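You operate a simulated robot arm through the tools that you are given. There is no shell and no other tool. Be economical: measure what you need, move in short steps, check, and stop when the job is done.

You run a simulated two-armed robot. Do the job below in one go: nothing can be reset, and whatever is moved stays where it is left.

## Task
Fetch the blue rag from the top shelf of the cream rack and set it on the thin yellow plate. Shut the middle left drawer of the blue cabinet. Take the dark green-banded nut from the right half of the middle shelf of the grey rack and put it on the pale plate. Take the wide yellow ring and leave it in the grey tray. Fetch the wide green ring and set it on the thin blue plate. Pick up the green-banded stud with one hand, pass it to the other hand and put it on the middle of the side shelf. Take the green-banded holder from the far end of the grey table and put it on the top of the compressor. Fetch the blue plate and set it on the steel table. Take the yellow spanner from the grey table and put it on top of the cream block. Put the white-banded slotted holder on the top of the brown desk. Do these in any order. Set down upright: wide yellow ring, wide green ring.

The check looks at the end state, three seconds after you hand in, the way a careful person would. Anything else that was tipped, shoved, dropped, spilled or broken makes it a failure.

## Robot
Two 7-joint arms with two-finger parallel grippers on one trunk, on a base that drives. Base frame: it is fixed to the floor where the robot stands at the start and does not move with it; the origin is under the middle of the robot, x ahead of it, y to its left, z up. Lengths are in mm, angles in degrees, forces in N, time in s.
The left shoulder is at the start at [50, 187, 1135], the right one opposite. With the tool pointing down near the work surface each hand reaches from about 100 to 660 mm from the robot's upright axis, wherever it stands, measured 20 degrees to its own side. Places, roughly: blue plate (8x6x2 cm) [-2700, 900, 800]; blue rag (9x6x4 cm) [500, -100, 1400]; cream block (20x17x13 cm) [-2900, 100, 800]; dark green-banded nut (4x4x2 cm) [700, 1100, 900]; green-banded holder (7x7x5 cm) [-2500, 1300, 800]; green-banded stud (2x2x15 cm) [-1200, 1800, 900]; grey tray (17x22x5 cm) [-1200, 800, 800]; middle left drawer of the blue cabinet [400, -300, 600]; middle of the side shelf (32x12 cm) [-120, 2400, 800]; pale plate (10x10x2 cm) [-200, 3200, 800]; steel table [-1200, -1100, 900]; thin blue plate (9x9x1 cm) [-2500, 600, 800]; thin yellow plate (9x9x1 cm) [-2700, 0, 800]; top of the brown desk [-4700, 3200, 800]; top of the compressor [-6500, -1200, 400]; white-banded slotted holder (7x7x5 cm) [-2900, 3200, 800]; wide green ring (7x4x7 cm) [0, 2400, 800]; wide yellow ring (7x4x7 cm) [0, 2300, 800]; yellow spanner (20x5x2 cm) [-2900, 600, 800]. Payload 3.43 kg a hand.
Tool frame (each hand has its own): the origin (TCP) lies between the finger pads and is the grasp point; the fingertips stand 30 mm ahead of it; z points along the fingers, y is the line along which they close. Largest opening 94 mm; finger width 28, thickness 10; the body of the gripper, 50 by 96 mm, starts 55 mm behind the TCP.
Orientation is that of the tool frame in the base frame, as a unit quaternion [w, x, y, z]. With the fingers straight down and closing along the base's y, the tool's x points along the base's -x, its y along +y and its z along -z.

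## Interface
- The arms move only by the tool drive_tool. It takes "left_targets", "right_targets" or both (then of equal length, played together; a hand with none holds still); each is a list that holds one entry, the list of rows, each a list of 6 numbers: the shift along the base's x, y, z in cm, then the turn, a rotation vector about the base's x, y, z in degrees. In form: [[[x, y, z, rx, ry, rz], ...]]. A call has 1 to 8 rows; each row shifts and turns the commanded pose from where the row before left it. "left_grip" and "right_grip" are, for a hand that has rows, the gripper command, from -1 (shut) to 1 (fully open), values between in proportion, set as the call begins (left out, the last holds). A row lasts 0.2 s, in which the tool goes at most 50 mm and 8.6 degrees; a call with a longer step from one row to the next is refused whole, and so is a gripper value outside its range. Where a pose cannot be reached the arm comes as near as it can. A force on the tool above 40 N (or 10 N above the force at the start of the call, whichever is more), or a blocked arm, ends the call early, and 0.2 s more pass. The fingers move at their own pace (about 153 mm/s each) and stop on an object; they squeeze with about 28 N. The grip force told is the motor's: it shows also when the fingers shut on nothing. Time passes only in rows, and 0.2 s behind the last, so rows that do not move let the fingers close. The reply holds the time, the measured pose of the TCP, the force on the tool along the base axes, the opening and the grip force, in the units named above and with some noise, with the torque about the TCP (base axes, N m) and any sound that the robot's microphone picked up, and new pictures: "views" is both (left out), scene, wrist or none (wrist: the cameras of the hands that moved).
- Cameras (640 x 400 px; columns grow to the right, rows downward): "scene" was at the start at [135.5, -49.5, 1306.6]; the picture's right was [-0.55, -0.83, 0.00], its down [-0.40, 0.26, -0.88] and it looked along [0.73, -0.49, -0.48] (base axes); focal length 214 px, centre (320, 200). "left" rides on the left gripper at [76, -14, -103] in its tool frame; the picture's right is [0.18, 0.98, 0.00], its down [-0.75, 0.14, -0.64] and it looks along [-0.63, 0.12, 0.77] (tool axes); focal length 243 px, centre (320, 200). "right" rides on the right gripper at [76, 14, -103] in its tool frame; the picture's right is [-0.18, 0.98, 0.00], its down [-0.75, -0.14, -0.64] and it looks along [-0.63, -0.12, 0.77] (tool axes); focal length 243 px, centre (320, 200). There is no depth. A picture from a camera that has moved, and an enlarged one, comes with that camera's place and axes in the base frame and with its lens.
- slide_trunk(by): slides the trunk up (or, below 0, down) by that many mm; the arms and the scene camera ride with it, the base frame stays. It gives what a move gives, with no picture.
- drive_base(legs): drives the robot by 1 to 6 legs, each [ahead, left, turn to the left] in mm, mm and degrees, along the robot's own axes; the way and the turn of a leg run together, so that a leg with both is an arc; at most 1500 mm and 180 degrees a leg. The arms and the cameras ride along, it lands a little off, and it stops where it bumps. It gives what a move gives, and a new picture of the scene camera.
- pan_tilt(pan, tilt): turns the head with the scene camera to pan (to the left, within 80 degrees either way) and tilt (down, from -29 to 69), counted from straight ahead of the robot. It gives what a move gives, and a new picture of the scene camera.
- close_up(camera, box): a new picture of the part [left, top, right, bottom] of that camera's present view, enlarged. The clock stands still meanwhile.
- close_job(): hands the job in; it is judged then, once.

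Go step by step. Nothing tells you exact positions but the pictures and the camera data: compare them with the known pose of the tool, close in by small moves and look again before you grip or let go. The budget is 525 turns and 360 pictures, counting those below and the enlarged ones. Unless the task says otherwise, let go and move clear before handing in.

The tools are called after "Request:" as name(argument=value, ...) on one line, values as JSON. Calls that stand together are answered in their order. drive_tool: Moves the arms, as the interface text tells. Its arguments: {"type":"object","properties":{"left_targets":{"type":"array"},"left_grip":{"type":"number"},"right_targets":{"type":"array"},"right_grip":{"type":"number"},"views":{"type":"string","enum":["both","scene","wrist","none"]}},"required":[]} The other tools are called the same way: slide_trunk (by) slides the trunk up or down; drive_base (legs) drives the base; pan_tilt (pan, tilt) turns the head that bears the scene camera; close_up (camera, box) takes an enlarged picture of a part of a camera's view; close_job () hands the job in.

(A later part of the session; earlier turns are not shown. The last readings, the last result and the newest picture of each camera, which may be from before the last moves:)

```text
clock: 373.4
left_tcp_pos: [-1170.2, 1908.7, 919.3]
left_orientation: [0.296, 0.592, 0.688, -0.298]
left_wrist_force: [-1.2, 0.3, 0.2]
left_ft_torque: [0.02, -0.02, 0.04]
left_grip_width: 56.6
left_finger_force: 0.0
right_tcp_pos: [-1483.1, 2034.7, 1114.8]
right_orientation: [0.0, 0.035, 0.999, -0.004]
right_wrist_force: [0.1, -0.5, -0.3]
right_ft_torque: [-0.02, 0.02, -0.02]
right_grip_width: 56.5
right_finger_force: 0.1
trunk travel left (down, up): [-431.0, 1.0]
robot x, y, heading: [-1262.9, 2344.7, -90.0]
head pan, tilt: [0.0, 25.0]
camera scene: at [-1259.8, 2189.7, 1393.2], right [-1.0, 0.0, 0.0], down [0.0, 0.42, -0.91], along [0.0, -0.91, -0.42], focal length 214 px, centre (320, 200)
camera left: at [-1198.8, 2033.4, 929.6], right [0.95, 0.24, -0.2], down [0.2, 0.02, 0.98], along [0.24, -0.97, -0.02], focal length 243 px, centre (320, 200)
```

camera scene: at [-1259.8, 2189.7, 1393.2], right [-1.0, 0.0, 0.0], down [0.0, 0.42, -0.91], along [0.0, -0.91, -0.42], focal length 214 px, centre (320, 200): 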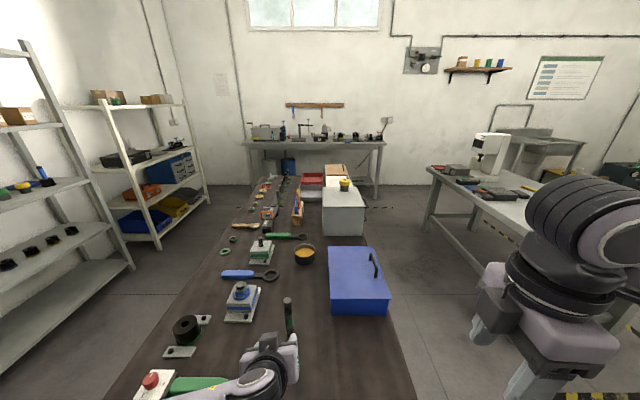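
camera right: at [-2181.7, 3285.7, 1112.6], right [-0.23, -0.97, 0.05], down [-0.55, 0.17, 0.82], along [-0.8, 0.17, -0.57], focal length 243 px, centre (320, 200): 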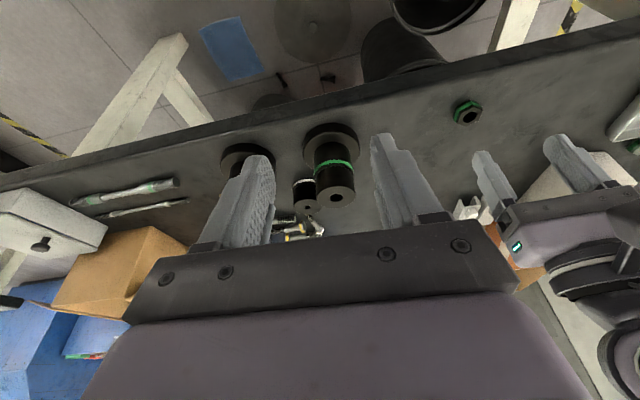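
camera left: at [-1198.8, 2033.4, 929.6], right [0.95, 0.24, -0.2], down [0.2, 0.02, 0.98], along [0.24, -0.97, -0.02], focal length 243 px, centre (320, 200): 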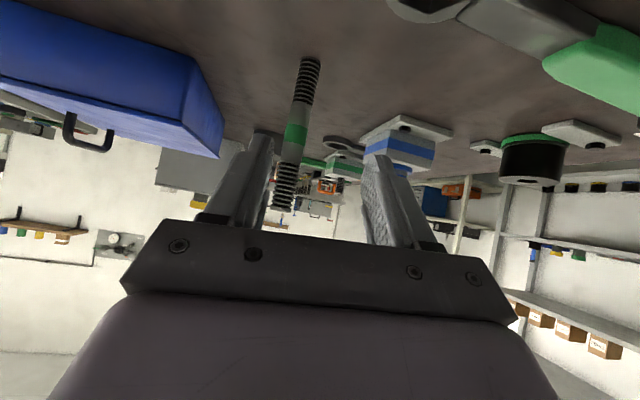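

Stud x≈-1172, y≈1775. Lower to grasp height and advance in two steps.

Request:
drive_tool(left_targets=[[[0, -2, -2.5, 0, 0, 0], [0, -2, -2.5, 0, 0, 0], [0, -1.5, -2, 0, 0, 0], [0, 0, 0, 0, 0, 0]]], views="wrist")

Request:
close_up(camera="scene", box=[240, 270, 340, 340])

```text
clock: 374.4
left_tcp_pos: [-1171.5, 1855.3, 850.4]
left_orientation: [0.295, 0.592, 0.688, -0.298]
left_wrist_force: [-1.1, -0.2, 0.3]
left_ft_torque: [-0.03, 0.0, -0.01]
left_grip_width: 56.1
left_finger_force: 0.1
right_tcp_pos: [-1482.3, 2035.7, 1114.9]
right_orientation: [-0.001, 0.035, 0.999, -0.004]
right_wrist_force: [-0.3, 0.2, -0.2]
right_ft_torque: [0.0, -0.01, -0.01]
right_grip_width: 56.4
right_finger_force: 0.1
trunk travel left (down, up): [-431.0, 1.0]
robot x, y, heading: [-1259.5, 2342.9, -90.1]
head pan, tilt: [0.0, 25.0]
camera left: at [-1200.3, 1980.5, 861.4], right [0.95, 0.24, -0.2], down [0.2, 0.02, 0.98], along [0.24, -0.97, -0.02], focal length 243 px, centre (320, 200)
```

left: 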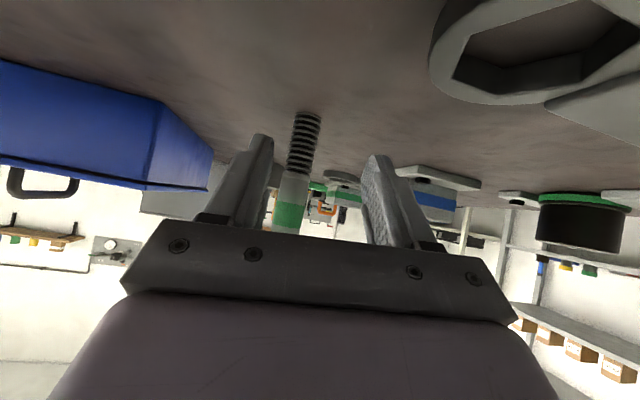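

```text
5.71 times, centred on (290, 305) of scene
camera zoom: at [-1259.8, 2189.7, 1393.2], right [-1.0, 0.0, 0.0], down [0.0, 0.42, -0.91], along [0.0, -0.91, -0.42], focal length 1226 px, centre (491, -400)
```

zoom: 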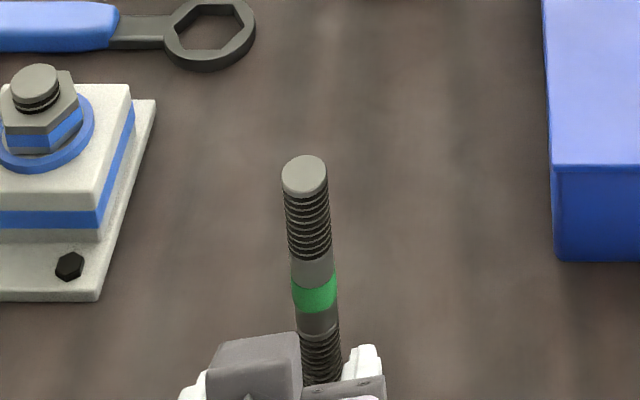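

Aligned (stud at ≈(-1174, 1783)). Advance and grip.

Request:
drive_tool(left_targets=[[[-0.2, -2.5, 0, 0, 0, 0], [0, -2.5, 0, 0, 0, 0], [0, -2, 0, 0, 0, 0], [0, 0, 0, 0, 0, 0]]], views="wrist")

Request:
drive_tool(left_targets=[[[0, 0, 0, 0, 0, 0], [0, 0, 0, 0, 0, 0], [0, 0, 0, 0, 0, 0]]], left_grip=-1, views="wrist")

```text
clock: 375.4
left_tcp_pos: [-1173.1, 1782.5, 850.4]
left_orientation: [0.295, 0.592, 0.688, -0.298]
left_wrist_force: [-0.1, -0.1, -0.2]
left_ft_torque: [0.01, -0.01, -0.02]
left_grip_width: 56.2
left_finger_force: 0.2
right_tcp_pos: [-1480.9, 2035.8, 1114.3]
right_orientation: [0.0, 0.035, 0.999, -0.004]
right_wrist_force: [1.0, 0.0, 0.0]
right_ft_torque: [0.01, -0.02, 0.02]
right_grip_width: 56.4
right_finger_force: 0.2
trunk travel left (down, up): [-431.0, 1.0]
robot x, y, heading: [-1257.8, 2338.4, -90.1]
head pan, tilt: [0.0, 25.0]
camera left: at [-1201.2, 1906.9, 861.3], right [0.95, 0.24, -0.2], down [0.2, 0.02, 0.98], along [0.24, -0.97, -0.02], focal length 243 px, centre (320, 200)
```

left: 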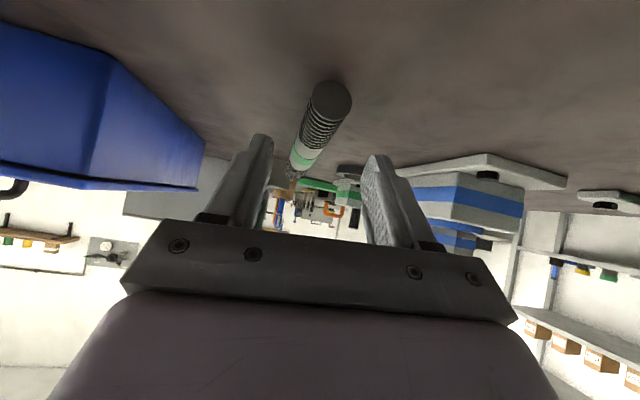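

```text
clock: 376.2
left_tcp_pos: [-1172.2, 1783.3, 850.9]
left_orientation: [0.295, 0.592, 0.688, -0.298]
left_wrist_force: [-0.2, -0.4, -0.7]
left_ft_torque: [0.0, 0.01, 0.02]
left_grip_width: 0.0
left_finger_force: 27.9
right_tcp_pos: [-1482.4, 2034.0, 1115.3]
right_orientation: [0.0, 0.035, 0.999, -0.004]
right_wrist_force: [-0.3, -0.4, 0.2]
right_ft_torque: [0.0, -0.01, -0.01]
right_grip_width: 56.6
right_finger_force: 0.1
trunk travel left (down, up): [-431.0, 1.0]
robot x, y, heading: [-1261.5, 2338.9, -90.0]
head pan, tilt: [0.0, 25.0]
camera left: at [-1201.5, 1907.1, 861.4], right [0.95, 0.24, -0.2], down [0.2, 0.02, 0.98], along [0.24, -0.97, -0.02], focal length 243 px, centre (320, 200)
```

left: 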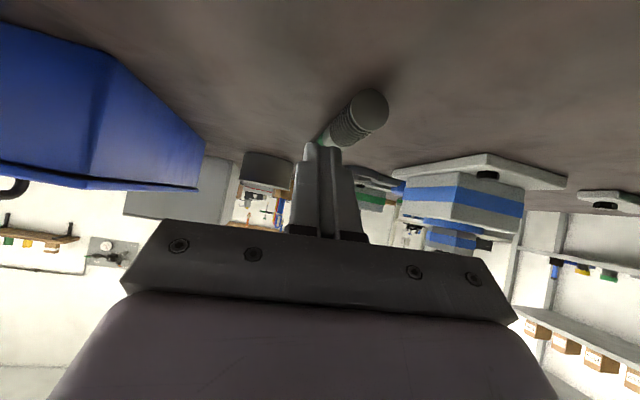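

The stud got toppled – the palm hit it. Open, back off upward and look where it lies.

Request:
drive_tool(left_targets=[[[0, 1, 1, 0, 0, 0], [0, 3, 2, 0, 0, 0], [0, 3, 3, 0, 0, 0], [0, 3, 3, 0, 0, 0], [0, 3, 3, 0, 0, 0]]], left_grip=0.2, views="scene")

Request:
close_up(camera="scene", box=[210, 230, 370, 330])

```text
clock: 377.4
left_tcp_pos: [-1160.1, 1901.4, 977.8]
left_orientation: [0.314, 0.587, 0.684, -0.297]
left_wrist_force: [0.5, -0.5, 0.1]
left_ft_torque: [0.03, 0.0, 0.0]
left_grip_width: 56.5
left_finger_force: 0.1
right_tcp_pos: [-1481.9, 2034.6, 1114.0]
right_orientation: [0.0, 0.035, 0.999, -0.004]
right_wrist_force: [0.5, 0.0, 0.2]
right_ft_torque: [0.0, 0.01, -0.01]
right_grip_width: 56.5
right_finger_force: 0.0
trunk travel left (down, up): [-431.0, 1.0]
robot x, y, heading: [-1259.4, 2339.1, -90.0]
head pan, tilt: [0.0, 25.0]
camera scene: at [-1259.4, 2189.6, 1393.2], right [-1.0, 0.0, 0.0], down [0.0, 0.42, -0.91], along [0.0, -0.91, -0.42], focal length 214 px, centre (320, 200)
```

scene: 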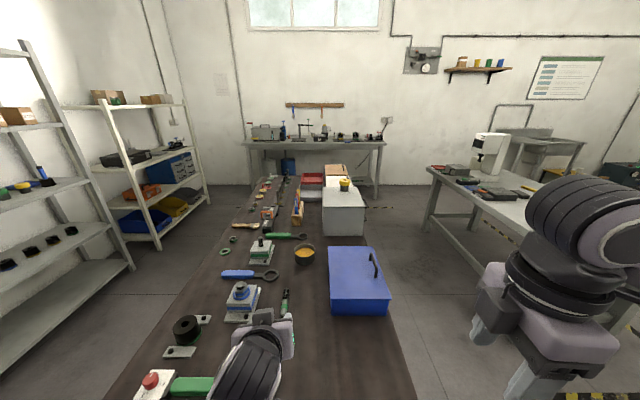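

```text
4.00 times, centred on (290, 280) of scene
camera zoom: at [-1259.4, 2189.6, 1393.2], right [-1.0, 0.0, 0.0], down [0.0, 0.42, -0.91], along [0.0, -0.91, -0.42], focal length 858 px, centre (440, -120)
```

zoom: 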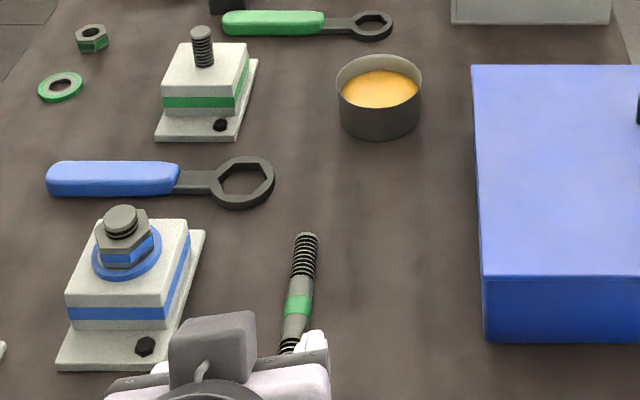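

The stud lies along y at x≈-1141, from y≈1622 to 1772; nothing else was disturbed. I'll pick it lying, with the left hand vertical near its north end. Re-orient the left hand, lower the trunk, move slightly closer.

Request:
drive_tool(left_targets=[[[0, 0, 1, 8.5, 0, 0], [0, 0, 1, 8.5, 0, 0], [0, 0, 1, 8.5, 0, 0], [0.5, 0, 1, 8.5, 0, 0], [0.5, 0, 1, 8.5, 0, 0], [0.5, 0, 1, 8.5, 0, 0]]], views="none")

Request:
slide_trunk(by=-150)

Request:
drive_base(legs=[[45, 0, 0]])

Request:
drive_tool(left_targets=[[[0, -4, 0, 0, 0, 0], [0, -4, 0, 0, 0, 0], [0, -3, 0, 0, 0, 0], [0, 0, 0, 0, 0, 0]]], views="wrist")

```text
clock: 378.1
left_tcp_pos: [-1121.4, 1906.2, 968.9]
left_orientation: [0.258, 0.63, 0.72, -0.132]
left_wrist_force: [-0.1, -0.4, -0.3]
left_ft_torque: [-0.01, 0.03, -0.03]
left_grip_width: 56.4
left_finger_force: 0.1
left hand out of reach, approached as far as the arm can: row 3
right_tcp_pos: [-1481.8, 2035.0, 1114.6]
right_orientation: [-0.001, 0.035, 0.999, -0.004]
right_wrist_force: [-0.2, 0.4, 0.5]
right_ft_torque: [0.02, -0.01, 0.0]
right_grip_width: 56.3
right_finger_force: 0.1
trunk travel left (down, up): [-431.0, 1.0]
robot x, y, heading: [-1262.8, 2338.6, -90.2]
head pan, tilt: [0.0, 25.0]
stopped in row 3 (left hand): the arm was blocked; the commanded pose is now the measured one
```

```text
clock: 379.6
left_tcp_pos: [-1122.6, 1906.5, 836.1]
left_orientation: [0.263, 0.626, 0.719, -0.145]
left_wrist_force: [1.8, 14.1, 14.6]
left_ft_torque: [0.36, 0.41, -0.44]
left_grip_width: 52.9
left_finger_force: 0.0
right_tcp_pos: [-1481.7, 2037.0, 971.8]
right_orientation: [0.0, 0.034, 0.999, -0.006]
right_wrist_force: [0.2, 0.4, 0.7]
right_ft_torque: [0.02, -0.03, 0.03]
right_grip_width: 56.3
right_finger_force: 0.0
trunk travel left (down, up): [-289.0, 143.0]
robot x, y, heading: [-1261.1, 2336.8, -90.0]
head pan, tilt: [0.0, 25.0]
stopped: the force on the tool passed its limit at 48 N (the readings are from after the stop); the commanded pose is now the measured one
```

```text
clock: 380.6
left_tcp_pos: [-1121.9, 1856.0, 836.3]
left_orientation: [0.264, 0.624, 0.72, -0.146]
left_wrist_force: [0.0, -3.7, 19.2]
left_ft_torque: [-0.36, 0.63, 0.12]
left_grip_width: 55.8
left_finger_force: 0.1
right_tcp_pos: [-1482.9, 1989.7, 971.9]
right_orientation: [0.0, 0.036, 0.999, -0.006]
right_wrist_force: [-0.4, -0.3, 0.0]
right_ft_torque: [0.01, -0.01, 0.03]
right_grip_width: 56.7
right_finger_force: 0.0
trunk travel left (down, up): [-289.0, 143.0]
robot x, y, heading: [-1261.5, 2294.3, -90.2]
head pan, tilt: [0.0, 25.0]
camera scene: at [-1260.1, 2144.5, 1250.9], right [-1.0, 0.0, 0.0], down [0.0, 0.42, -0.91], along [0.0, -0.91, -0.42], focal length 214 px, centre (320, 200)
```

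scene: 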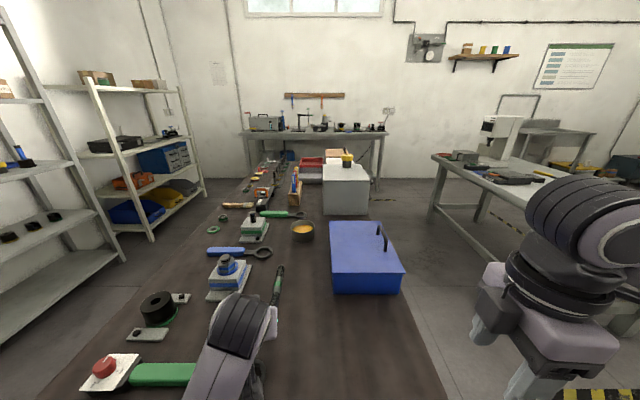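

```text
clock: 381.0
left_tcp_pos: [-1122.8, 1812.5, 838.0]
left_orientation: [0.267, 0.629, 0.716, -0.147]
left_wrist_force: [-3.0, 7.4, 9.5]
left_ft_torque: [0.12, 0.34, -0.26]
left_grip_width: 55.8
left_finger_force: 0.0
right_tcp_pos: [-1482.8, 1989.0, 972.5]
right_orientation: [0.0, 0.035, 0.999, -0.005]
right_wrist_force: [-0.6, 0.0, -0.1]
right_ft_torque: [0.01, 0.04, 0.0]
right_grip_width: 56.3
right_finger_force: 0.0
trunk travel left (down, up): [-289.0, 143.0]
robot x, y, heading: [-1261.3, 2294.3, -90.2]
head pan, tilt: [0.0, 25.0]
stopped in row 2 (left hand): the force on the tool passed its limit at 80 N (the readings are from after the stop); the commanded pose is now the measured one
camera left: at [-1162.1, 1928.9, 876.6], right [0.95, 0.32, 0.02], down [0.06, -0.25, 0.97], along [0.31, -0.92, -0.25], focal length 243 px, centre (320, 200)
```

left: 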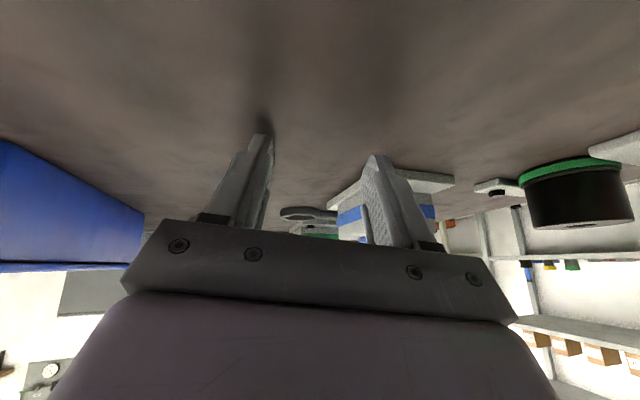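

I chained too much: the hand pressed on something (likely the blue-banded block). Raise straight up now.

Request:
drive_tool(left_targets=[[[0, 1, 2, 0, 0, 0], [0, 0, 3, 0, 0, 0], [0, 0, 3, 0, 0, 0], [0, 0, 3, 0, 0, 0]]], views="wrist")

Request:
close_up(camera="scene", box=[170, 230, 350, 342])

```text
clock: 382.0
left_tcp_pos: [-1060.4, 1812.3, 918.0]
left_orientation: [0.327, 0.604, 0.722, -0.084]
left_wrist_force: [0.1, -0.1, 0.9]
left_ft_torque: [-0.03, 0.01, 0.01]
left_grip_width: 56.4
left_finger_force: 0.1
left hand out of reach, approached as far as the arm can: row 4
right_tcp_pos: [-1483.6, 1988.5, 972.6]
right_orientation: [0.0, 0.036, 0.999, -0.004]
right_wrist_force: [-0.4, -0.4, 0.7]
right_ft_torque: [0.0, -0.04, 0.02]
right_grip_width: 56.4
right_finger_force: 0.0
trunk travel left (down, up): [-289.0, 143.0]
robot x, y, heading: [-1257.4, 2292.8, -90.1]
head pan, tilt: [0.0, 25.0]
stopped in row 4 (left hand): the arm was blocked; the commanded pose is now the measured one
camera left: at [-1115.3, 1923.6, 950.9], right [0.9, 0.4, 0.16], down [-0.06, -0.25, 0.97], along [0.43, -0.88, -0.2], focal length 243 px, centre (320, 200)
```

left: 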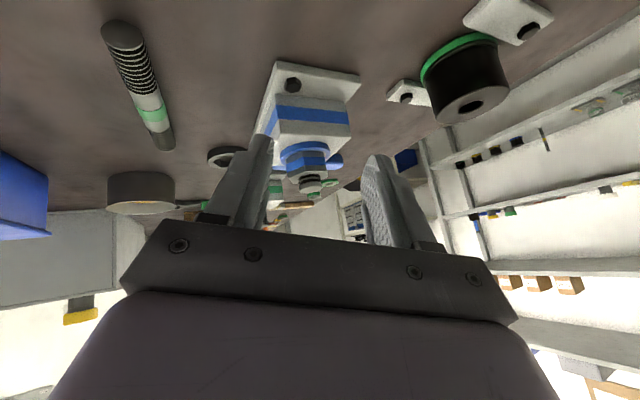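

```text
3.56 times, centred on (260, 286) of scene
camera zoom: at [-1259.8, 2143.6, 1250.8], right [-1.0, 0.0, 0.0], down [0.0, 0.42, -0.91], along [0.0, -0.91, -0.42], focal length 763 px, centre (533, -106)
```

zoom: 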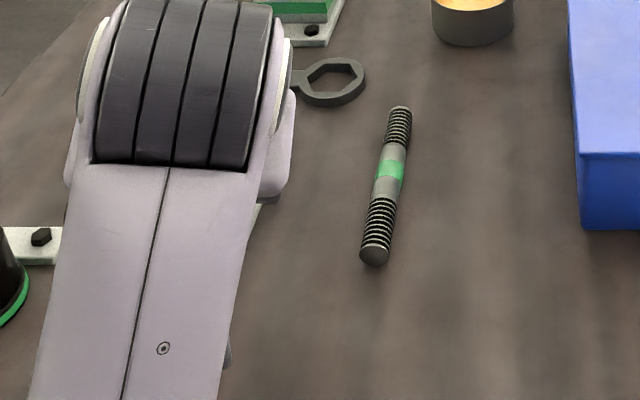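

Request:
drive_tool(left_targets=[[[0, 4, 1, 0, 0, 0], [0, 4, 1, 0, 0, 0], [0, 4, 1, 0, 0, 0]]], views="scene")

```text
clock: 382.6
left_tcp_pos: [-1002.9, 1859.4, 963.9]
left_orientation: [0.421, 0.558, 0.714, -0.052]
left_wrist_force: [0.2, -0.6, 0.4]
left_ft_torque: [0.01, 0.01, -0.01]
left_grip_width: 56.3
left_finger_force: 0.1
left hand out of reach, approached as far as the arm can: row 2
right_tcp_pos: [-1481.8, 1988.7, 971.8]
right_orientation: [0.0, 0.035, 0.999, -0.004]
right_wrist_force: [-1.2, -0.5, -0.6]
right_ft_torque: [0.02, -0.04, -0.03]
right_grip_width: 56.4
right_finger_force: 0.0
trunk travel left (down, up): [-289.0, 143.0]
robot x, y, heading: [-1262.6, 2292.7, -89.9]
head pan, tilt: [0.0, 25.0]
stopped in row 2 (left hand): the arm was blocked; the commanded pose is now the measured one
camera scene: at [-1259.6, 2143.4, 1250.7], right [-1.0, 0.0, 0.0], down [0.0, 0.42, -0.91], along [0.0, -0.91, -0.42], focal length 214 px, centre (320, 200)
```

scene: 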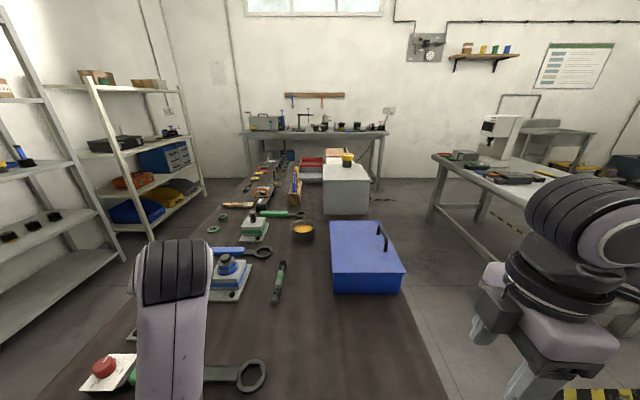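

Left arm is stretched straight. Unbend it by moving sideways-inward, well above the table.

Request:
drive_tool(left_targets=[[[0, 2, 4, 0, 0, 0], [0, 2, 4, 0, 0, 0], [-4, 2, 0, 0, 0, 0], [-4, 2, 0, 0, 0, 0], [-4, 2, 0, 0, 0, 0], [-4, 2, 0, 0, 0, 0]]], views="none")

```text
clock: 383.1
left_tcp_pos: [-959.2, 1888.8, 1022.3]
left_orientation: [0.466, 0.529, 0.709, 0.001]
left_wrist_force: [-0.6, 0.5, 0.7]
left_ft_torque: [0.02, -0.01, -0.03]
left_grip_width: 56.5
left_finger_force: 0.0
left hand out of reach, approached as far as the arm can: row 2
right_tcp_pos: [-1482.0, 1988.0, 971.8]
right_orientation: [0.0, 0.035, 0.999, -0.004]
right_wrist_force: [0.1, 0.5, 1.0]
right_ft_torque: [-0.03, 0.0, -0.01]
right_grip_width: 56.5
right_finger_force: 0.0
trunk travel left (down, up): [-289.0, 143.0]
robot x, y, heading: [-1261.3, 2289.5, -90.2]
head pan, tilt: [0.0, 25.0]
stopped in row 2 (left hand): the arm was blocked; the commanded pose is now the measured one
```

Request:
drive_tool(left_targets=[[[0, 0, 0, 0, 0, -6], [0, 0, 0, 0, 0, -6], [0, 0, 0, 0, 0, -6], [0, 0, 0, 0, 0, -6]]], views="both")

```text
clock: 384.1
left_tcp_pos: [-944.4, 1890.8, 1023.2]
left_orientation: [0.473, 0.658, 0.582, -0.068]
left_wrist_force: [0.1, -0.2, 0.2]
left_ft_torque: [0.03, -0.02, 0.0]
left_grip_width: 56.5
left_finger_force: 0.0
right_tcp_pos: [-1482.1, 1987.9, 971.7]
right_orientation: [0.0, 0.035, 0.999, -0.004]
right_wrist_force: [-0.4, 0.1, -0.4]
right_ft_torque: [-0.02, 0.0, -0.03]
right_grip_width: 56.6
right_finger_force: 0.0
trunk travel left (down, up): [-289.0, 143.0]
robot x, y, heading: [-1261.0, 2295.5, -90.3]
head pan, tilt: [0.0, 25.0]
camera scene: at [-1259.5, 2143.6, 1250.8], right [-1.0, 0.0, 0.0], down [0.0, 0.42, -0.91], along [0.0, -0.91, -0.42], focal length 214 px, centre (320, 200)
camera left: at [-978.6, 2014.7, 1024.2], right [0.87, 0.25, 0.42], down [-0.41, -0.06, 0.91], along [0.25, -0.97, 0.05], focal length 243 px, centre (320, 200)
```

scene: 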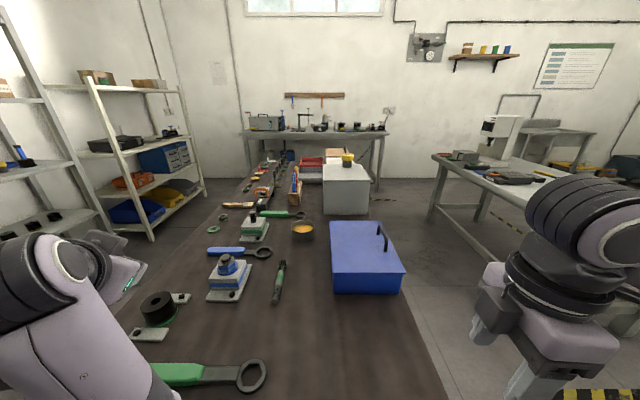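
left: 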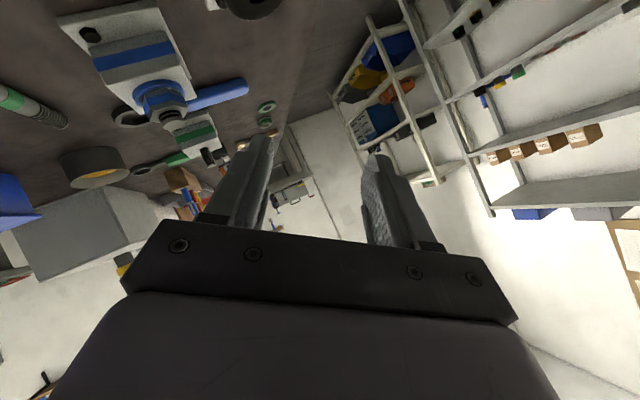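

All table items look in place. Rotate the left hand back to vertical.

Request:
drive_tool(left_targets=[[[0, 0, 0, 6.52, 4.88, 0.91], [0, 0, 0, 6.52, 4.88, 0.91], [0, 0, 0, 6.52, 4.88, 0.91], [0, 0, 0, 6.52, 4.88, 0.91], [0, 0, 0, 6.52, 4.88, 0.91], [0, 0, 0, 6.52, 4.88, 0.91], [0, 0, 0, 6.52, 4.88, 0.91]]], views="none")

```text
clock: 385.8
left_tcp_pos: [-901.3, 1806.5, 963.0]
left_orientation: [-0.017, 0.7, 0.713, -0.028]
left_wrist_force: [0.7, -0.5, -0.8]
left_ft_torque: [-0.01, -0.01, -0.03]
left_grip_width: 56.7
left_finger_force: 0.0
left hand out of reach, approached as far as the arm can: row 1, 2, 3, 4, 5, 6
right_tcp_pos: [-1481.9, 1988.7, 971.8]
right_orientation: [0.0, 0.035, 0.999, -0.005]
right_wrist_force: [-0.4, -0.2, 0.0]
right_ft_torque: [-0.02, -0.01, -0.01]
right_grip_width: 56.0
right_finger_force: 0.1
trunk travel left (down, up): [-289.0, 143.0]
robot x, y, heading: [-1258.4, 2294.0, -90.2]
head pan, tilt: [0.0, 25.0]
```

Vertical again. Move over toward the stud's north end (≈(-1142, 1707)) in steps; base 40 mm closer.

Request:
drive_base(legs=[[45, 0, 0]])

Request:
drive_tool(left_targets=[[[-4, 0, 0, 0, 0, 0], [-4, 0, 0, 0, 0, 0], [-4, 0, 0, 0, 0, 0], [-4, 0, 0, 0, 0, 0], [-4, 0, 0, 0, 0, 0], [-4, 0, 0, 0, 0, 0]]], views="wrist")

```text
clock: 386.8
left_tcp_pos: [-896.6, 1769.2, 961.3]
left_orientation: [-0.017, 0.699, 0.715, -0.026]
left_wrist_force: [-0.6, 0.0, 0.3]
left_ft_torque: [0.03, -0.02, -0.01]
left_grip_width: 56.4
left_finger_force: 0.1
right_tcp_pos: [-1480.0, 1947.6, 973.0]
right_orientation: [0.0, 0.036, 0.999, -0.004]
right_wrist_force: [0.1, -0.6, -0.2]
right_ft_torque: [0.01, 0.0, 0.04]
right_grip_width: 56.4
right_finger_force: 0.2
trunk travel left (down, up): [-289.0, 143.0]
robot x, y, heading: [-1253.7, 2252.2, -90.3]
head pan, tilt: [0.0, 25.0]
stopped in leg 1: the robot was blocked; the commanded pose is now the measured one
camera scene: at [-1257.6, 2103.4, 1250.8], right [-1.0, 0.0, 0.0], down [0.0, 0.42, -0.91], along [0.0, -0.91, -0.42], focal length 214 px, centre (320, 200)
```

scene: 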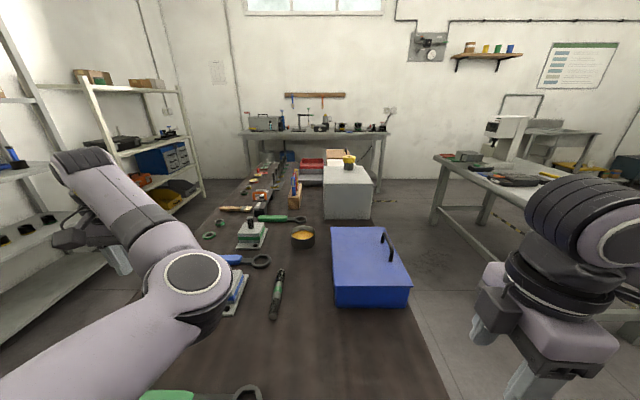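

```text
clock: 388.2
left_tcp_pos: [-1060.1, 1662.4, 954.8]
left_orientation: [-0.014, 0.694, 0.72, -0.029]
left_wrist_force: [0.6, -0.3, 0.9]
left_ft_torque: [0.01, 0.0, 0.02]
left_grip_width: 56.4
left_finger_force: 0.2
left hand out of reach, approached as far as the arm can: row 1, 2, 3, 4, 5, 6
right_tcp_pos: [-1479.1, 1947.6, 971.7]
right_orientation: [0.001, 0.034, 0.999, -0.004]
right_wrist_force: [-0.2, -0.8, 0.4]
right_ft_torque: [0.0, -0.04, -0.02]
right_grip_width: 56.1
right_finger_force: 0.0
trunk travel left (down, up): [-289.0, 143.0]
robot x, y, heading: [-1258.6, 2250.7, -89.8]
head pan, tilt: [0.0, 25.0]
camera left: at [-1070.6, 1741.4, 1057.8], right [0.97, 0.22, -0.06], down [0.21, -0.73, 0.65], along [0.09, -0.64, -0.76], focal length 243 px, centre (320, 200)
```

left: 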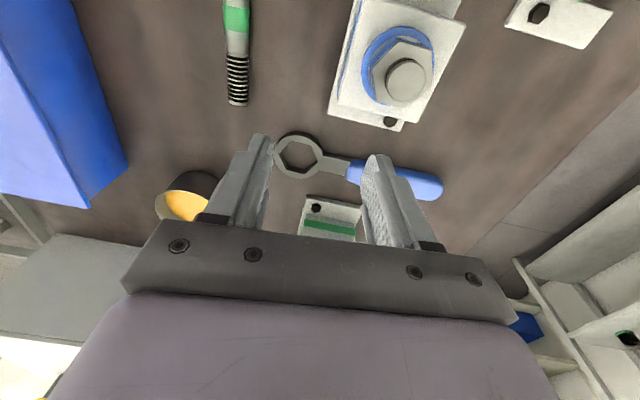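

Request:
drive_tool(left_targets=[[[-4, 1, 0, 0, 0, 0], [-4, 1, 0, 0, 0, 0], [-4, 2, 0, 0, 0, 0], [-4, 2, 0, 0, 0, 0], [-4, 2, 0, 0, 0, 0]]], views="none")

```text
clock: 389.4
left_tcp_pos: [-1257.3, 1695.0, 951.5]
left_orientation: [-0.012, 0.685, 0.728, -0.032]
left_wrist_force: [0.1, -0.1, -0.3]
left_ft_torque: [-0.03, 0.0, 0.0]
left_grip_width: 56.4
left_finger_force: 0.1
left hand out of reach, approached as far as the arm can: row 1, 2, 3, 4
right_tcp_pos: [-1479.9, 1947.5, 972.5]
right_orientation: [0.0, 0.035, 0.999, -0.004]
right_wrist_force: [1.1, 1.3, -0.2]
right_ft_torque: [0.02, -0.01, -0.02]
right_grip_width: 56.5
right_finger_force: 0.1
trunk travel left (down, up): [-289.0, 143.0]
robot x, y, heading: [-1259.2, 2250.0, -89.9]
head pan, tilt: [0.0, 25.0]
```

Request:
drive_tool(left_targets=[[[0, 3, 0, 0, 0, 0], [0, 3, 0, 0, 0, 0], [2, 3, 0, 0, 0, 0], [3, 2, 0, 0, 0, 0], [3, 0, 0, 0, 0, 0], [3, 0, 0, 0, 0, 0]]], views="wrist")

```text
clock: 390.8
left_tcp_pos: [-1163.1, 1815.0, 941.1]
left_orientation: [-0.017, 0.7, 0.714, -0.028]
left_wrist_force: [0.0, -0.3, 0.1]
left_ft_torque: [0.0, -0.04, -0.01]
left_grip_width: 56.5
left_finger_force: 0.2
right_tcp_pos: [-1480.1, 1946.7, 973.0]
right_orientation: [0.0, 0.035, 0.999, -0.004]
right_wrist_force: [-0.4, 0.5, 0.3]
right_ft_torque: [-0.01, 0.03, -0.01]
right_grip_width: 56.5
right_finger_force: 0.1
trunk travel left (down, up): [-289.0, 143.0]
robot x, y, heading: [-1263.9, 2250.0, -90.2]
head pan, tilt: [0.0, 25.0]
camera left: at [-1172.1, 1892.8, 1044.5], right [0.98, 0.2, -0.06], down [0.2, -0.74, 0.64], along [0.08, -0.64, -0.76], focal length 243 px, centre (320, 200)
```

left: 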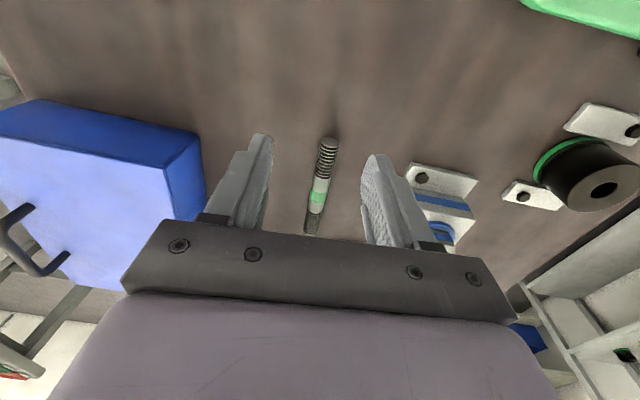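

Freed, and the stud is in view: near end (-1152, 1754), running south. Go above the point 38 mm from its near end and descend.

Request:
drive_tool(left_targets=[[[0.5, -3, -1, 0, 0, 0], [0.5, -3, -1, 0, 0, 0], [0.3, -3, -2, 0, 0, 0], [0, -0.9, -2, 0, 0, 0], [0, 0, -2, 0, 0, 0], [0, 0, 0, 0, 0, 0]]], views="wrist")

```text
clock: 392.2
left_tcp_pos: [-1151.0, 1715.7, 861.8]
left_orientation: [-0.017, 0.699, 0.714, -0.028]
left_wrist_force: [0.0, -0.1, -0.2]
left_ft_torque: [0.04, 0.01, -0.02]
left_grip_width: 56.5
left_finger_force: 0.0
right_tcp_pos: [-1478.9, 1947.2, 971.3]
right_orientation: [0.0, 0.034, 0.999, -0.004]
right_wrist_force: [-1.2, 0.2, 0.5]
right_ft_torque: [-0.01, -0.02, 0.03]
right_grip_width: 56.1
right_finger_force: 0.0
trunk travel left (down, up): [-289.0, 143.0]
robot x, y, heading: [-1258.2, 2253.0, -89.8]
head pan, tilt: [0.0, 25.0]
camera left: at [-1159.8, 1793.2, 965.6], right [0.98, 0.2, -0.06], down [0.2, -0.74, 0.64], along [0.08, -0.64, -0.76], focal length 243 px, centre (320, 200)
```

left: 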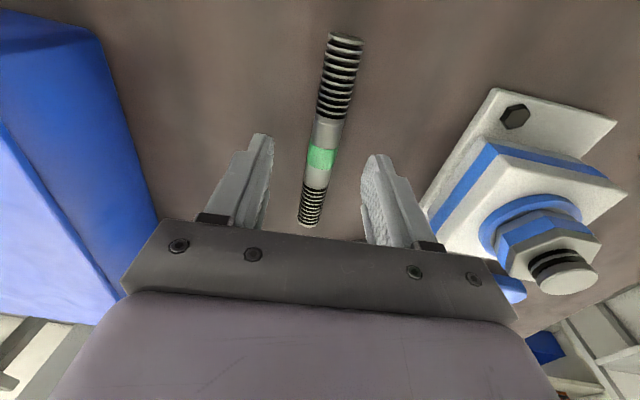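

Request:
drive_tool(left_targets=[[[0, 2, -1.5, 0, 0, 0], [0, 0, -2, 0, 0, 0], [0, 0, -1.5, 0, 0, 0], [0, 0, -0.8, 0, 0, 0], [0, 0, 0, 0, 0, 0]]], views="wrist")

```text
clock: 392.9
left_tcp_pos: [-1150.0, 1736.1, 831.2]
left_orientation: [-0.013, 0.699, 0.714, -0.032]
left_wrist_force: [2.2, 15.6, 19.8]
left_ft_torque: [0.76, -0.75, 0.53]
left_grip_width: 57.0
left_finger_force: 0.7
right_tcp_pos: [-1479.7, 1949.5, 973.5]
right_orientation: [0.0, 0.034, 0.999, -0.006]
right_wrist_force: [-0.2, 0.2, -0.7]
right_ft_torque: [0.0, 0.0, -0.04]
right_grip_width: 56.4
right_finger_force: 0.0
trunk travel left (down, up): [-289.0, 143.0]
robot x, y, heading: [-1260.9, 2254.9, -90.1]
head pan, tilt: [0.0, 25.0]
stopped in row 3 (left hand): the force on the tool passed its limit at 52 N (the readings are from after the stop); the commanded pose is now the measured one
camera left: at [-1159.4, 1815.0, 935.0], right [0.98, 0.2, -0.07], down [0.2, -0.73, 0.65], along [0.08, -0.65, -0.75], focal length 243 px, centre (320, 200)
```

left: 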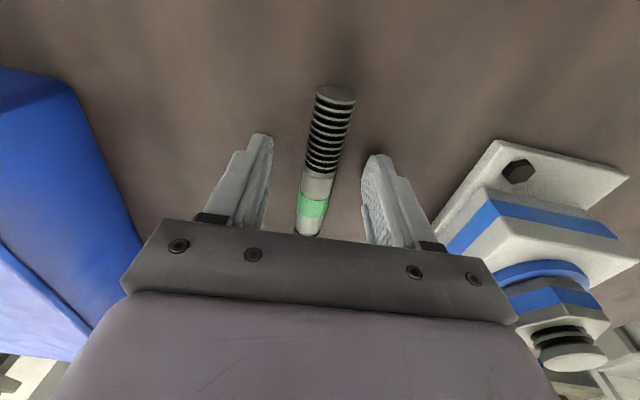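

Fingertips touch the table: its top is really at z≈800. The stud is between the fingers – ease up 2 mm and grip.

Request:
drive_tool(left_targets=[[[0, 0, 0.3, 0, 0, 0], [0, 0, 0, 0, 0, 0]]], views="none")

Request:
drive_tool(left_targets=[[[0, 0, 0, 0, 0, 0], [0, 0, 0, 0, 0, 0], [0, 0, 0, 0, 0, 0]]], left_grip=-1, views="wrist")

```text
clock: 393.6
left_tcp_pos: [-1150.6, 1734.9, 832.4]
left_orientation: [-0.013, 0.699, 0.714, -0.032]
left_wrist_force: [0.9, 8.7, 9.6]
left_ft_torque: [0.44, -0.36, 0.37]
left_grip_width: 56.5
left_finger_force: 0.0
right_tcp_pos: [-1479.2, 1949.0, 972.4]
right_orientation: [0.0, 0.035, 0.999, -0.006]
right_wrist_force: [-0.5, 0.5, -0.6]
right_ft_torque: [0.0, 0.01, -0.01]
right_grip_width: 56.6
right_finger_force: 0.2
trunk travel left (down, up): [-289.0, 143.0]
robot x, y, heading: [-1257.1, 2252.8, -89.9]
head pan, tilt: [0.0, 25.0]
```

```text
clock: 394.4
left_tcp_pos: [-1149.7, 1733.0, 831.9]
left_orientation: [-0.012, 0.7, 0.713, -0.033]
left_wrist_force: [1.3, -1.3, 0.6]
left_ft_torque: [-0.37, -0.08, 0.08]
left_grip_width: 19.3
left_finger_force: 28.1
right_tcp_pos: [-1479.8, 1948.3, 971.4]
right_orientation: [0.0, 0.035, 0.999, -0.004]
right_wrist_force: [0.7, -0.5, 0.7]
right_ft_torque: [-0.01, -0.01, 0.04]
right_grip_width: 56.4
right_finger_force: 0.0
trunk travel left (down, up): [-289.0, 143.0]
robot x, y, heading: [-1256.9, 2256.7, -89.7]
head pan, tilt: [0.0, 25.0]
camera left: at [-1159.2, 1812.3, 934.4], right [0.98, 0.2, -0.07], down [0.2, -0.73, 0.65], along [0.08, -0.65, -0.75], focal length 243 px, centre (320, 200)
```

left: 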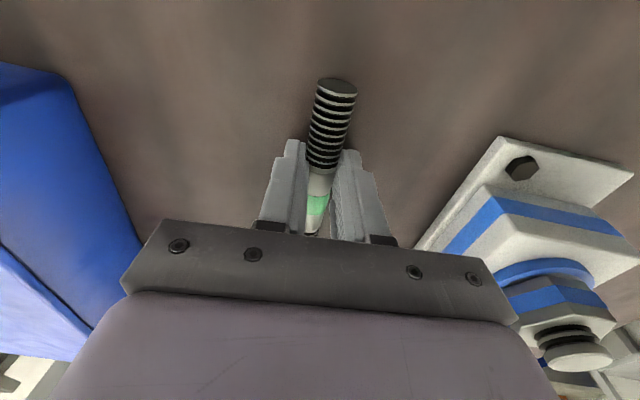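

Gripped (19 mm). Lift straight up and check.

Request:
drive_tool(left_targets=[[[0, 0, 2, 0, 0, 0], [0, 0, 3, 0, 0, 0], [0, 1, 4, 0, 0, 0], [0, 2, 4, 0, 0, 0], [0, 3, 3, 0, 0, 0]]], views="both")

```text
clock: 395.6
left_tcp_pos: [-1152.1, 1791.2, 991.5]
left_orientation: [-0.013, 0.7, 0.714, -0.032]
left_wrist_force: [0.2, -0.7, -3.4]
left_ft_torque: [0.08, 0.01, 0.0]
left_grip_width: 19.3
left_finger_force: 28.1
right_tcp_pos: [-1480.4, 1947.3, 971.6]
right_orientation: [0.0, 0.035, 0.999, -0.005]
right_wrist_force: [-0.2, -0.2, -0.7]
right_ft_torque: [0.01, 0.01, 0.01]
right_grip_width: 56.2
right_finger_force: 0.0
trunk travel left (down, up): [-289.0, 143.0]
robot x, y, heading: [-1257.4, 2254.2, -89.6]
head pan, tilt: [0.0, 25.0]
camera scene: at [-1257.3, 2103.6, 1250.7], right [-1.0, 0.0, 0.0], down [0.0, 0.42, -0.91], along [0.0, -0.91, -0.42], focal length 214 px, centre (320, 200)
camera left: at [-1160.0, 1870.5, 1094.7], right [0.98, 0.2, -0.07], down [0.2, -0.73, 0.65], along [0.08, -0.65, -0.76], focal length 243 px, centre (320, 200)
```

scene: 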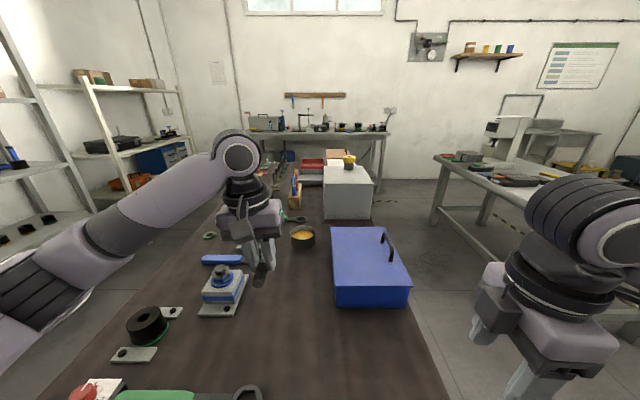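
left: 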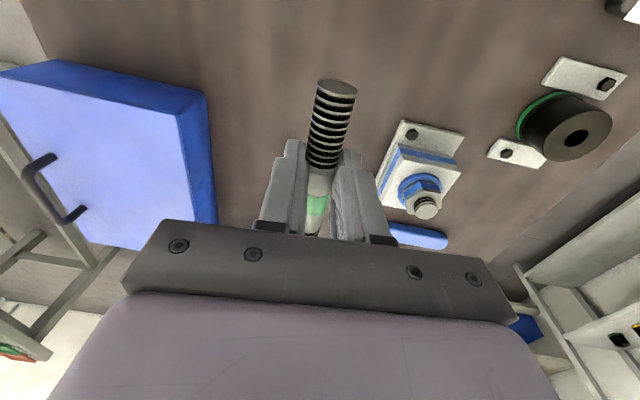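

Stud held 46 mm from its north end. Back away from the table and yaw the left hand −90° so the free end points to the robot's right.

Request:
drive_base(legs=[[-400, 0, 0]])

Request:
drive_tool(left_targets=[[[0, 0, 0.5, 0, 0, -8], [0, 0, 0.5, 0, 0, -8], [0, 0, 0.5, 0, 0, -8], [0, 0, 0.5, 0, 0, -8], [0, 0, 0, 0, 0, -8], [0, 0, 0, 0, 0, -8], [0, 0, 0, 0, 0, -8], [0, 0, 0, 0, 0, -8]]], views="none")

```text
clock: 398.0
left_tcp_pos: [-1152.7, 2188.9, 991.9]
left_orientation: [-0.013, 0.701, 0.712, -0.033]
left_wrist_force: [0.0, -0.1, -4.5]
left_ft_torque: [0.09, 0.02, 0.0]
left_grip_width: 19.7
left_finger_force: 28.1
right_tcp_pos: [-1480.8, 2347.1, 972.5]
right_orientation: [-0.001, 0.038, 0.999, -0.004]
right_wrist_force: [-0.5, 0.5, -0.1]
right_ft_torque: [0.0, -0.01, 0.0]
right_grip_width: 56.2
right_finger_force: 0.0
trunk travel left (down, up): [-289.0, 143.0]
robot x, y, heading: [-1255.3, 2651.1, -90.5]
head pan, tilt: [0.0, 25.0]
camera scene: at [-1257.9, 2502.1, 1250.8], right [-1.0, 0.0, 0.0], down [0.0, 0.42, -0.91], along [0.0, -0.91, -0.42], focal length 214 px, centre (320, 200)
```

scene: 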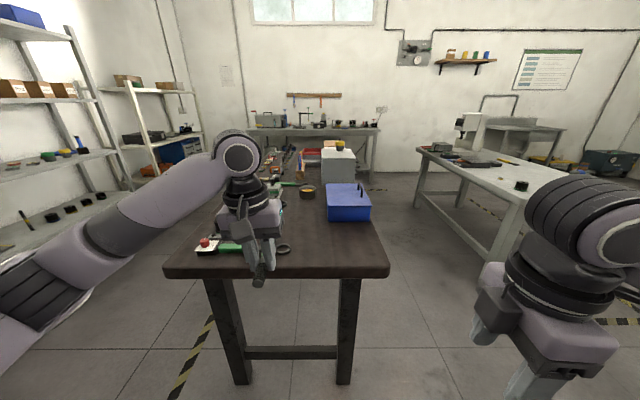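

```text
clock: 399.8
left_tcp_pos: [-1154.0, 2188.8, 1011.6]
left_orientation: [-0.028, 0.972, 0.231, -0.022]
left_wrist_force: [-0.3, -0.2, -4.3]
left_ft_torque: [0.04, -0.09, -0.02]
left_grip_width: 19.5
left_finger_force: 28.4
right_tcp_pos: [-1481.6, 2347.3, 971.9]
right_orientation: [0.0, 0.038, 0.999, -0.004]
right_wrist_force: [0.0, 0.3, 0.4]
right_ft_torque: [0.01, -0.03, 0.03]
right_grip_width: 56.5
right_finger_force: 0.0
trunk travel left (down, up): [-289.0, 143.0]
robot x, y, heading: [-1255.8, 2650.6, -90.5]
head pan, tilt: [0.0, 25.0]
```

Request:
drive_tool(left_targets=[[[0, 0, 0, -0.8, -0.63, -6.7], [0, 0, 0, -0.8, -0.63, -6.7], [0, 0, 0, -0.8, -0.63, -6.7], [0, 0, 0, -0.8, -0.63, -6.7], [0, 0, 0, 0, 0, 0], [0, 0, 0, 0, 0, 0]]], right_targets=[[[2, -2, 3, 0, 0, -0.7], [2, -2, 3, 0, 0, -0.7], [2, -2, 3, 0, 0, -0.7], [2, -2, 2, 0, 0, -0.7], [2, -2, 0, 0, 0, -0.7], [2, -2, 0, 0, 0, -0.7]]], views="both")

```text
clock: 401.2
left_tcp_pos: [-1154.0, 2188.5, 1011.5]
left_orientation: [-0.001, 1.0, 0.0, 0.001]
left_wrist_force: [0.7, -0.5, -3.5]
left_ft_torque: [0.02, -0.08, 0.02]
left_grip_width: 19.3
left_finger_force: 27.9
right_tcp_pos: [-1359.2, 2224.8, 1082.3]
right_orientation: [-0.001, 0.075, 0.997, -0.004]
right_wrist_force: [0.1, 0.5, -0.5]
right_ft_torque: [0.0, 0.01, 0.06]
right_grip_width: 56.5
right_finger_force: 0.1
trunk travel left (down, up): [-289.0, 143.0]
robot x, y, heading: [-1261.3, 2650.7, -90.3]
head pan, tilt: [0.0, 25.0]
camera scene: at [-1257.5, 2501.7, 1250.7], right [-1.0, 0.0, 0.0], down [0.0, 0.42, -0.91], along [0.0, -0.91, -0.42], focal length 214 px, centre (320, 200)
camera right: at [-1432.8, 2251.9, 1184.2], right [0.33, 0.94, -0.01], down [0.73, -0.25, 0.64], along [0.6, -0.22, -0.77], focal length 243 px, centre (320, 200)
camera left: at [-1076.4, 2202.6, 1116.2], right [0.18, -0.98, 0.0], down [-0.76, -0.14, 0.64], along [-0.63, -0.12, -0.77], focal length 243 px, centre (320, 200)
```

scene: 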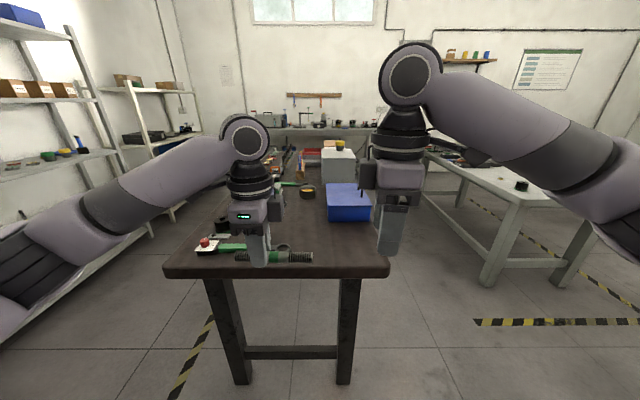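
right: 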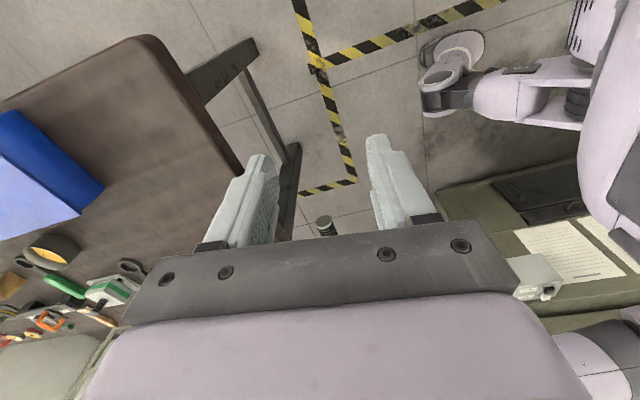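
left: 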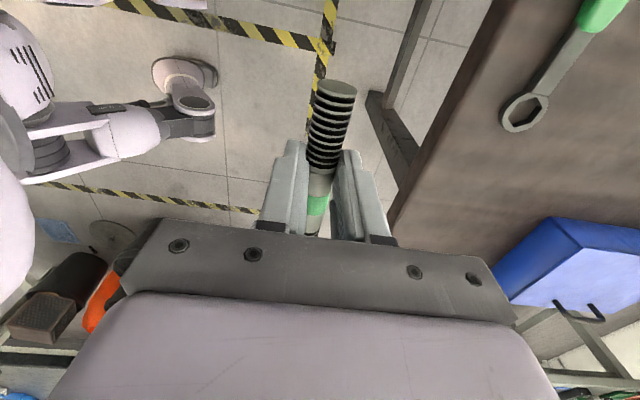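

Stud's free end points right as planned. Correct the right hand's yaw and bring it over the free end.

Request:
drive_tool(right_targets=[[[3.2, -0.95, 0, 0, 0, 2.15], [3.2, -0.95, 0, 0, 0, 2.15], [3.2, -0.95, 0, 0, 0, 2.15], [3.1, -0.95, 0, 0, 0, 2.15], [0, 0, 0, 0, 0, 0]]], views="both")

```text
clock: 402.4
left_tcp_pos: [-1153.1, 2188.2, 1012.8]
left_orientation: [-0.001, 1.0, 0.001, 0.001]
left_wrist_force: [0.3, 0.2, -3.2]
left_ft_torque: [-0.01, -0.1, -0.01]
left_grip_width: 19.3
left_finger_force: 28.0
right_tcp_pos: [-1233.6, 2189.5, 1080.1]
right_orientation: [0.0, 0.0, 1.0, -0.004]
right_wrist_force: [-2.9, 1.4, -0.7]
right_ft_torque: [-0.14, -0.26, 0.08]
right_grip_width: 56.6
right_finger_force: 0.1
trunk travel left (down, up): [-289.0, 143.0]
robot x, y, heading: [-1257.6, 2652.3, -90.2]
head pan, tilt: [0.0, 25.0]
camera scene: at [-1258.0, 2501.9, 1250.7], right [-1.0, 0.0, 0.0], down [0.0, 0.42, -0.91], along [0.0, -0.91, -0.42], focal length 214 px, centre (320, 200)
camera right: at [-1309.9, 2204.8, 1183.3], right [0.18, 0.98, -0.01], down [0.75, -0.13, 0.64], along [0.63, -0.12, -0.77], focal length 243 px, centre (320, 200)
```

scene: 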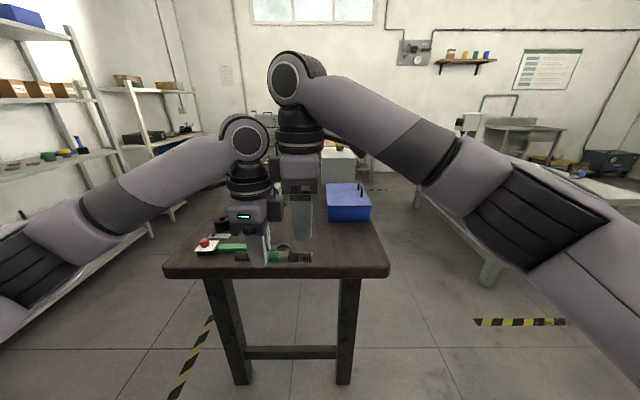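
right: 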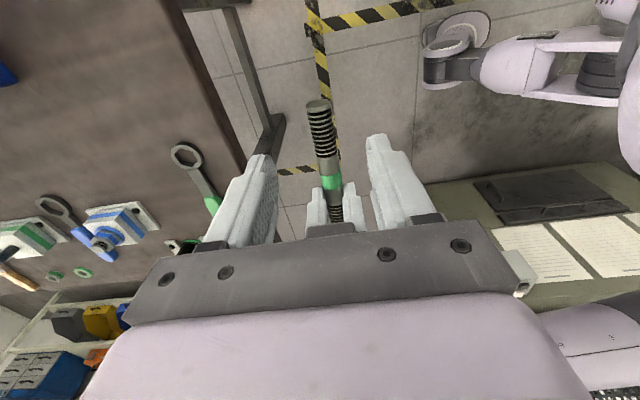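

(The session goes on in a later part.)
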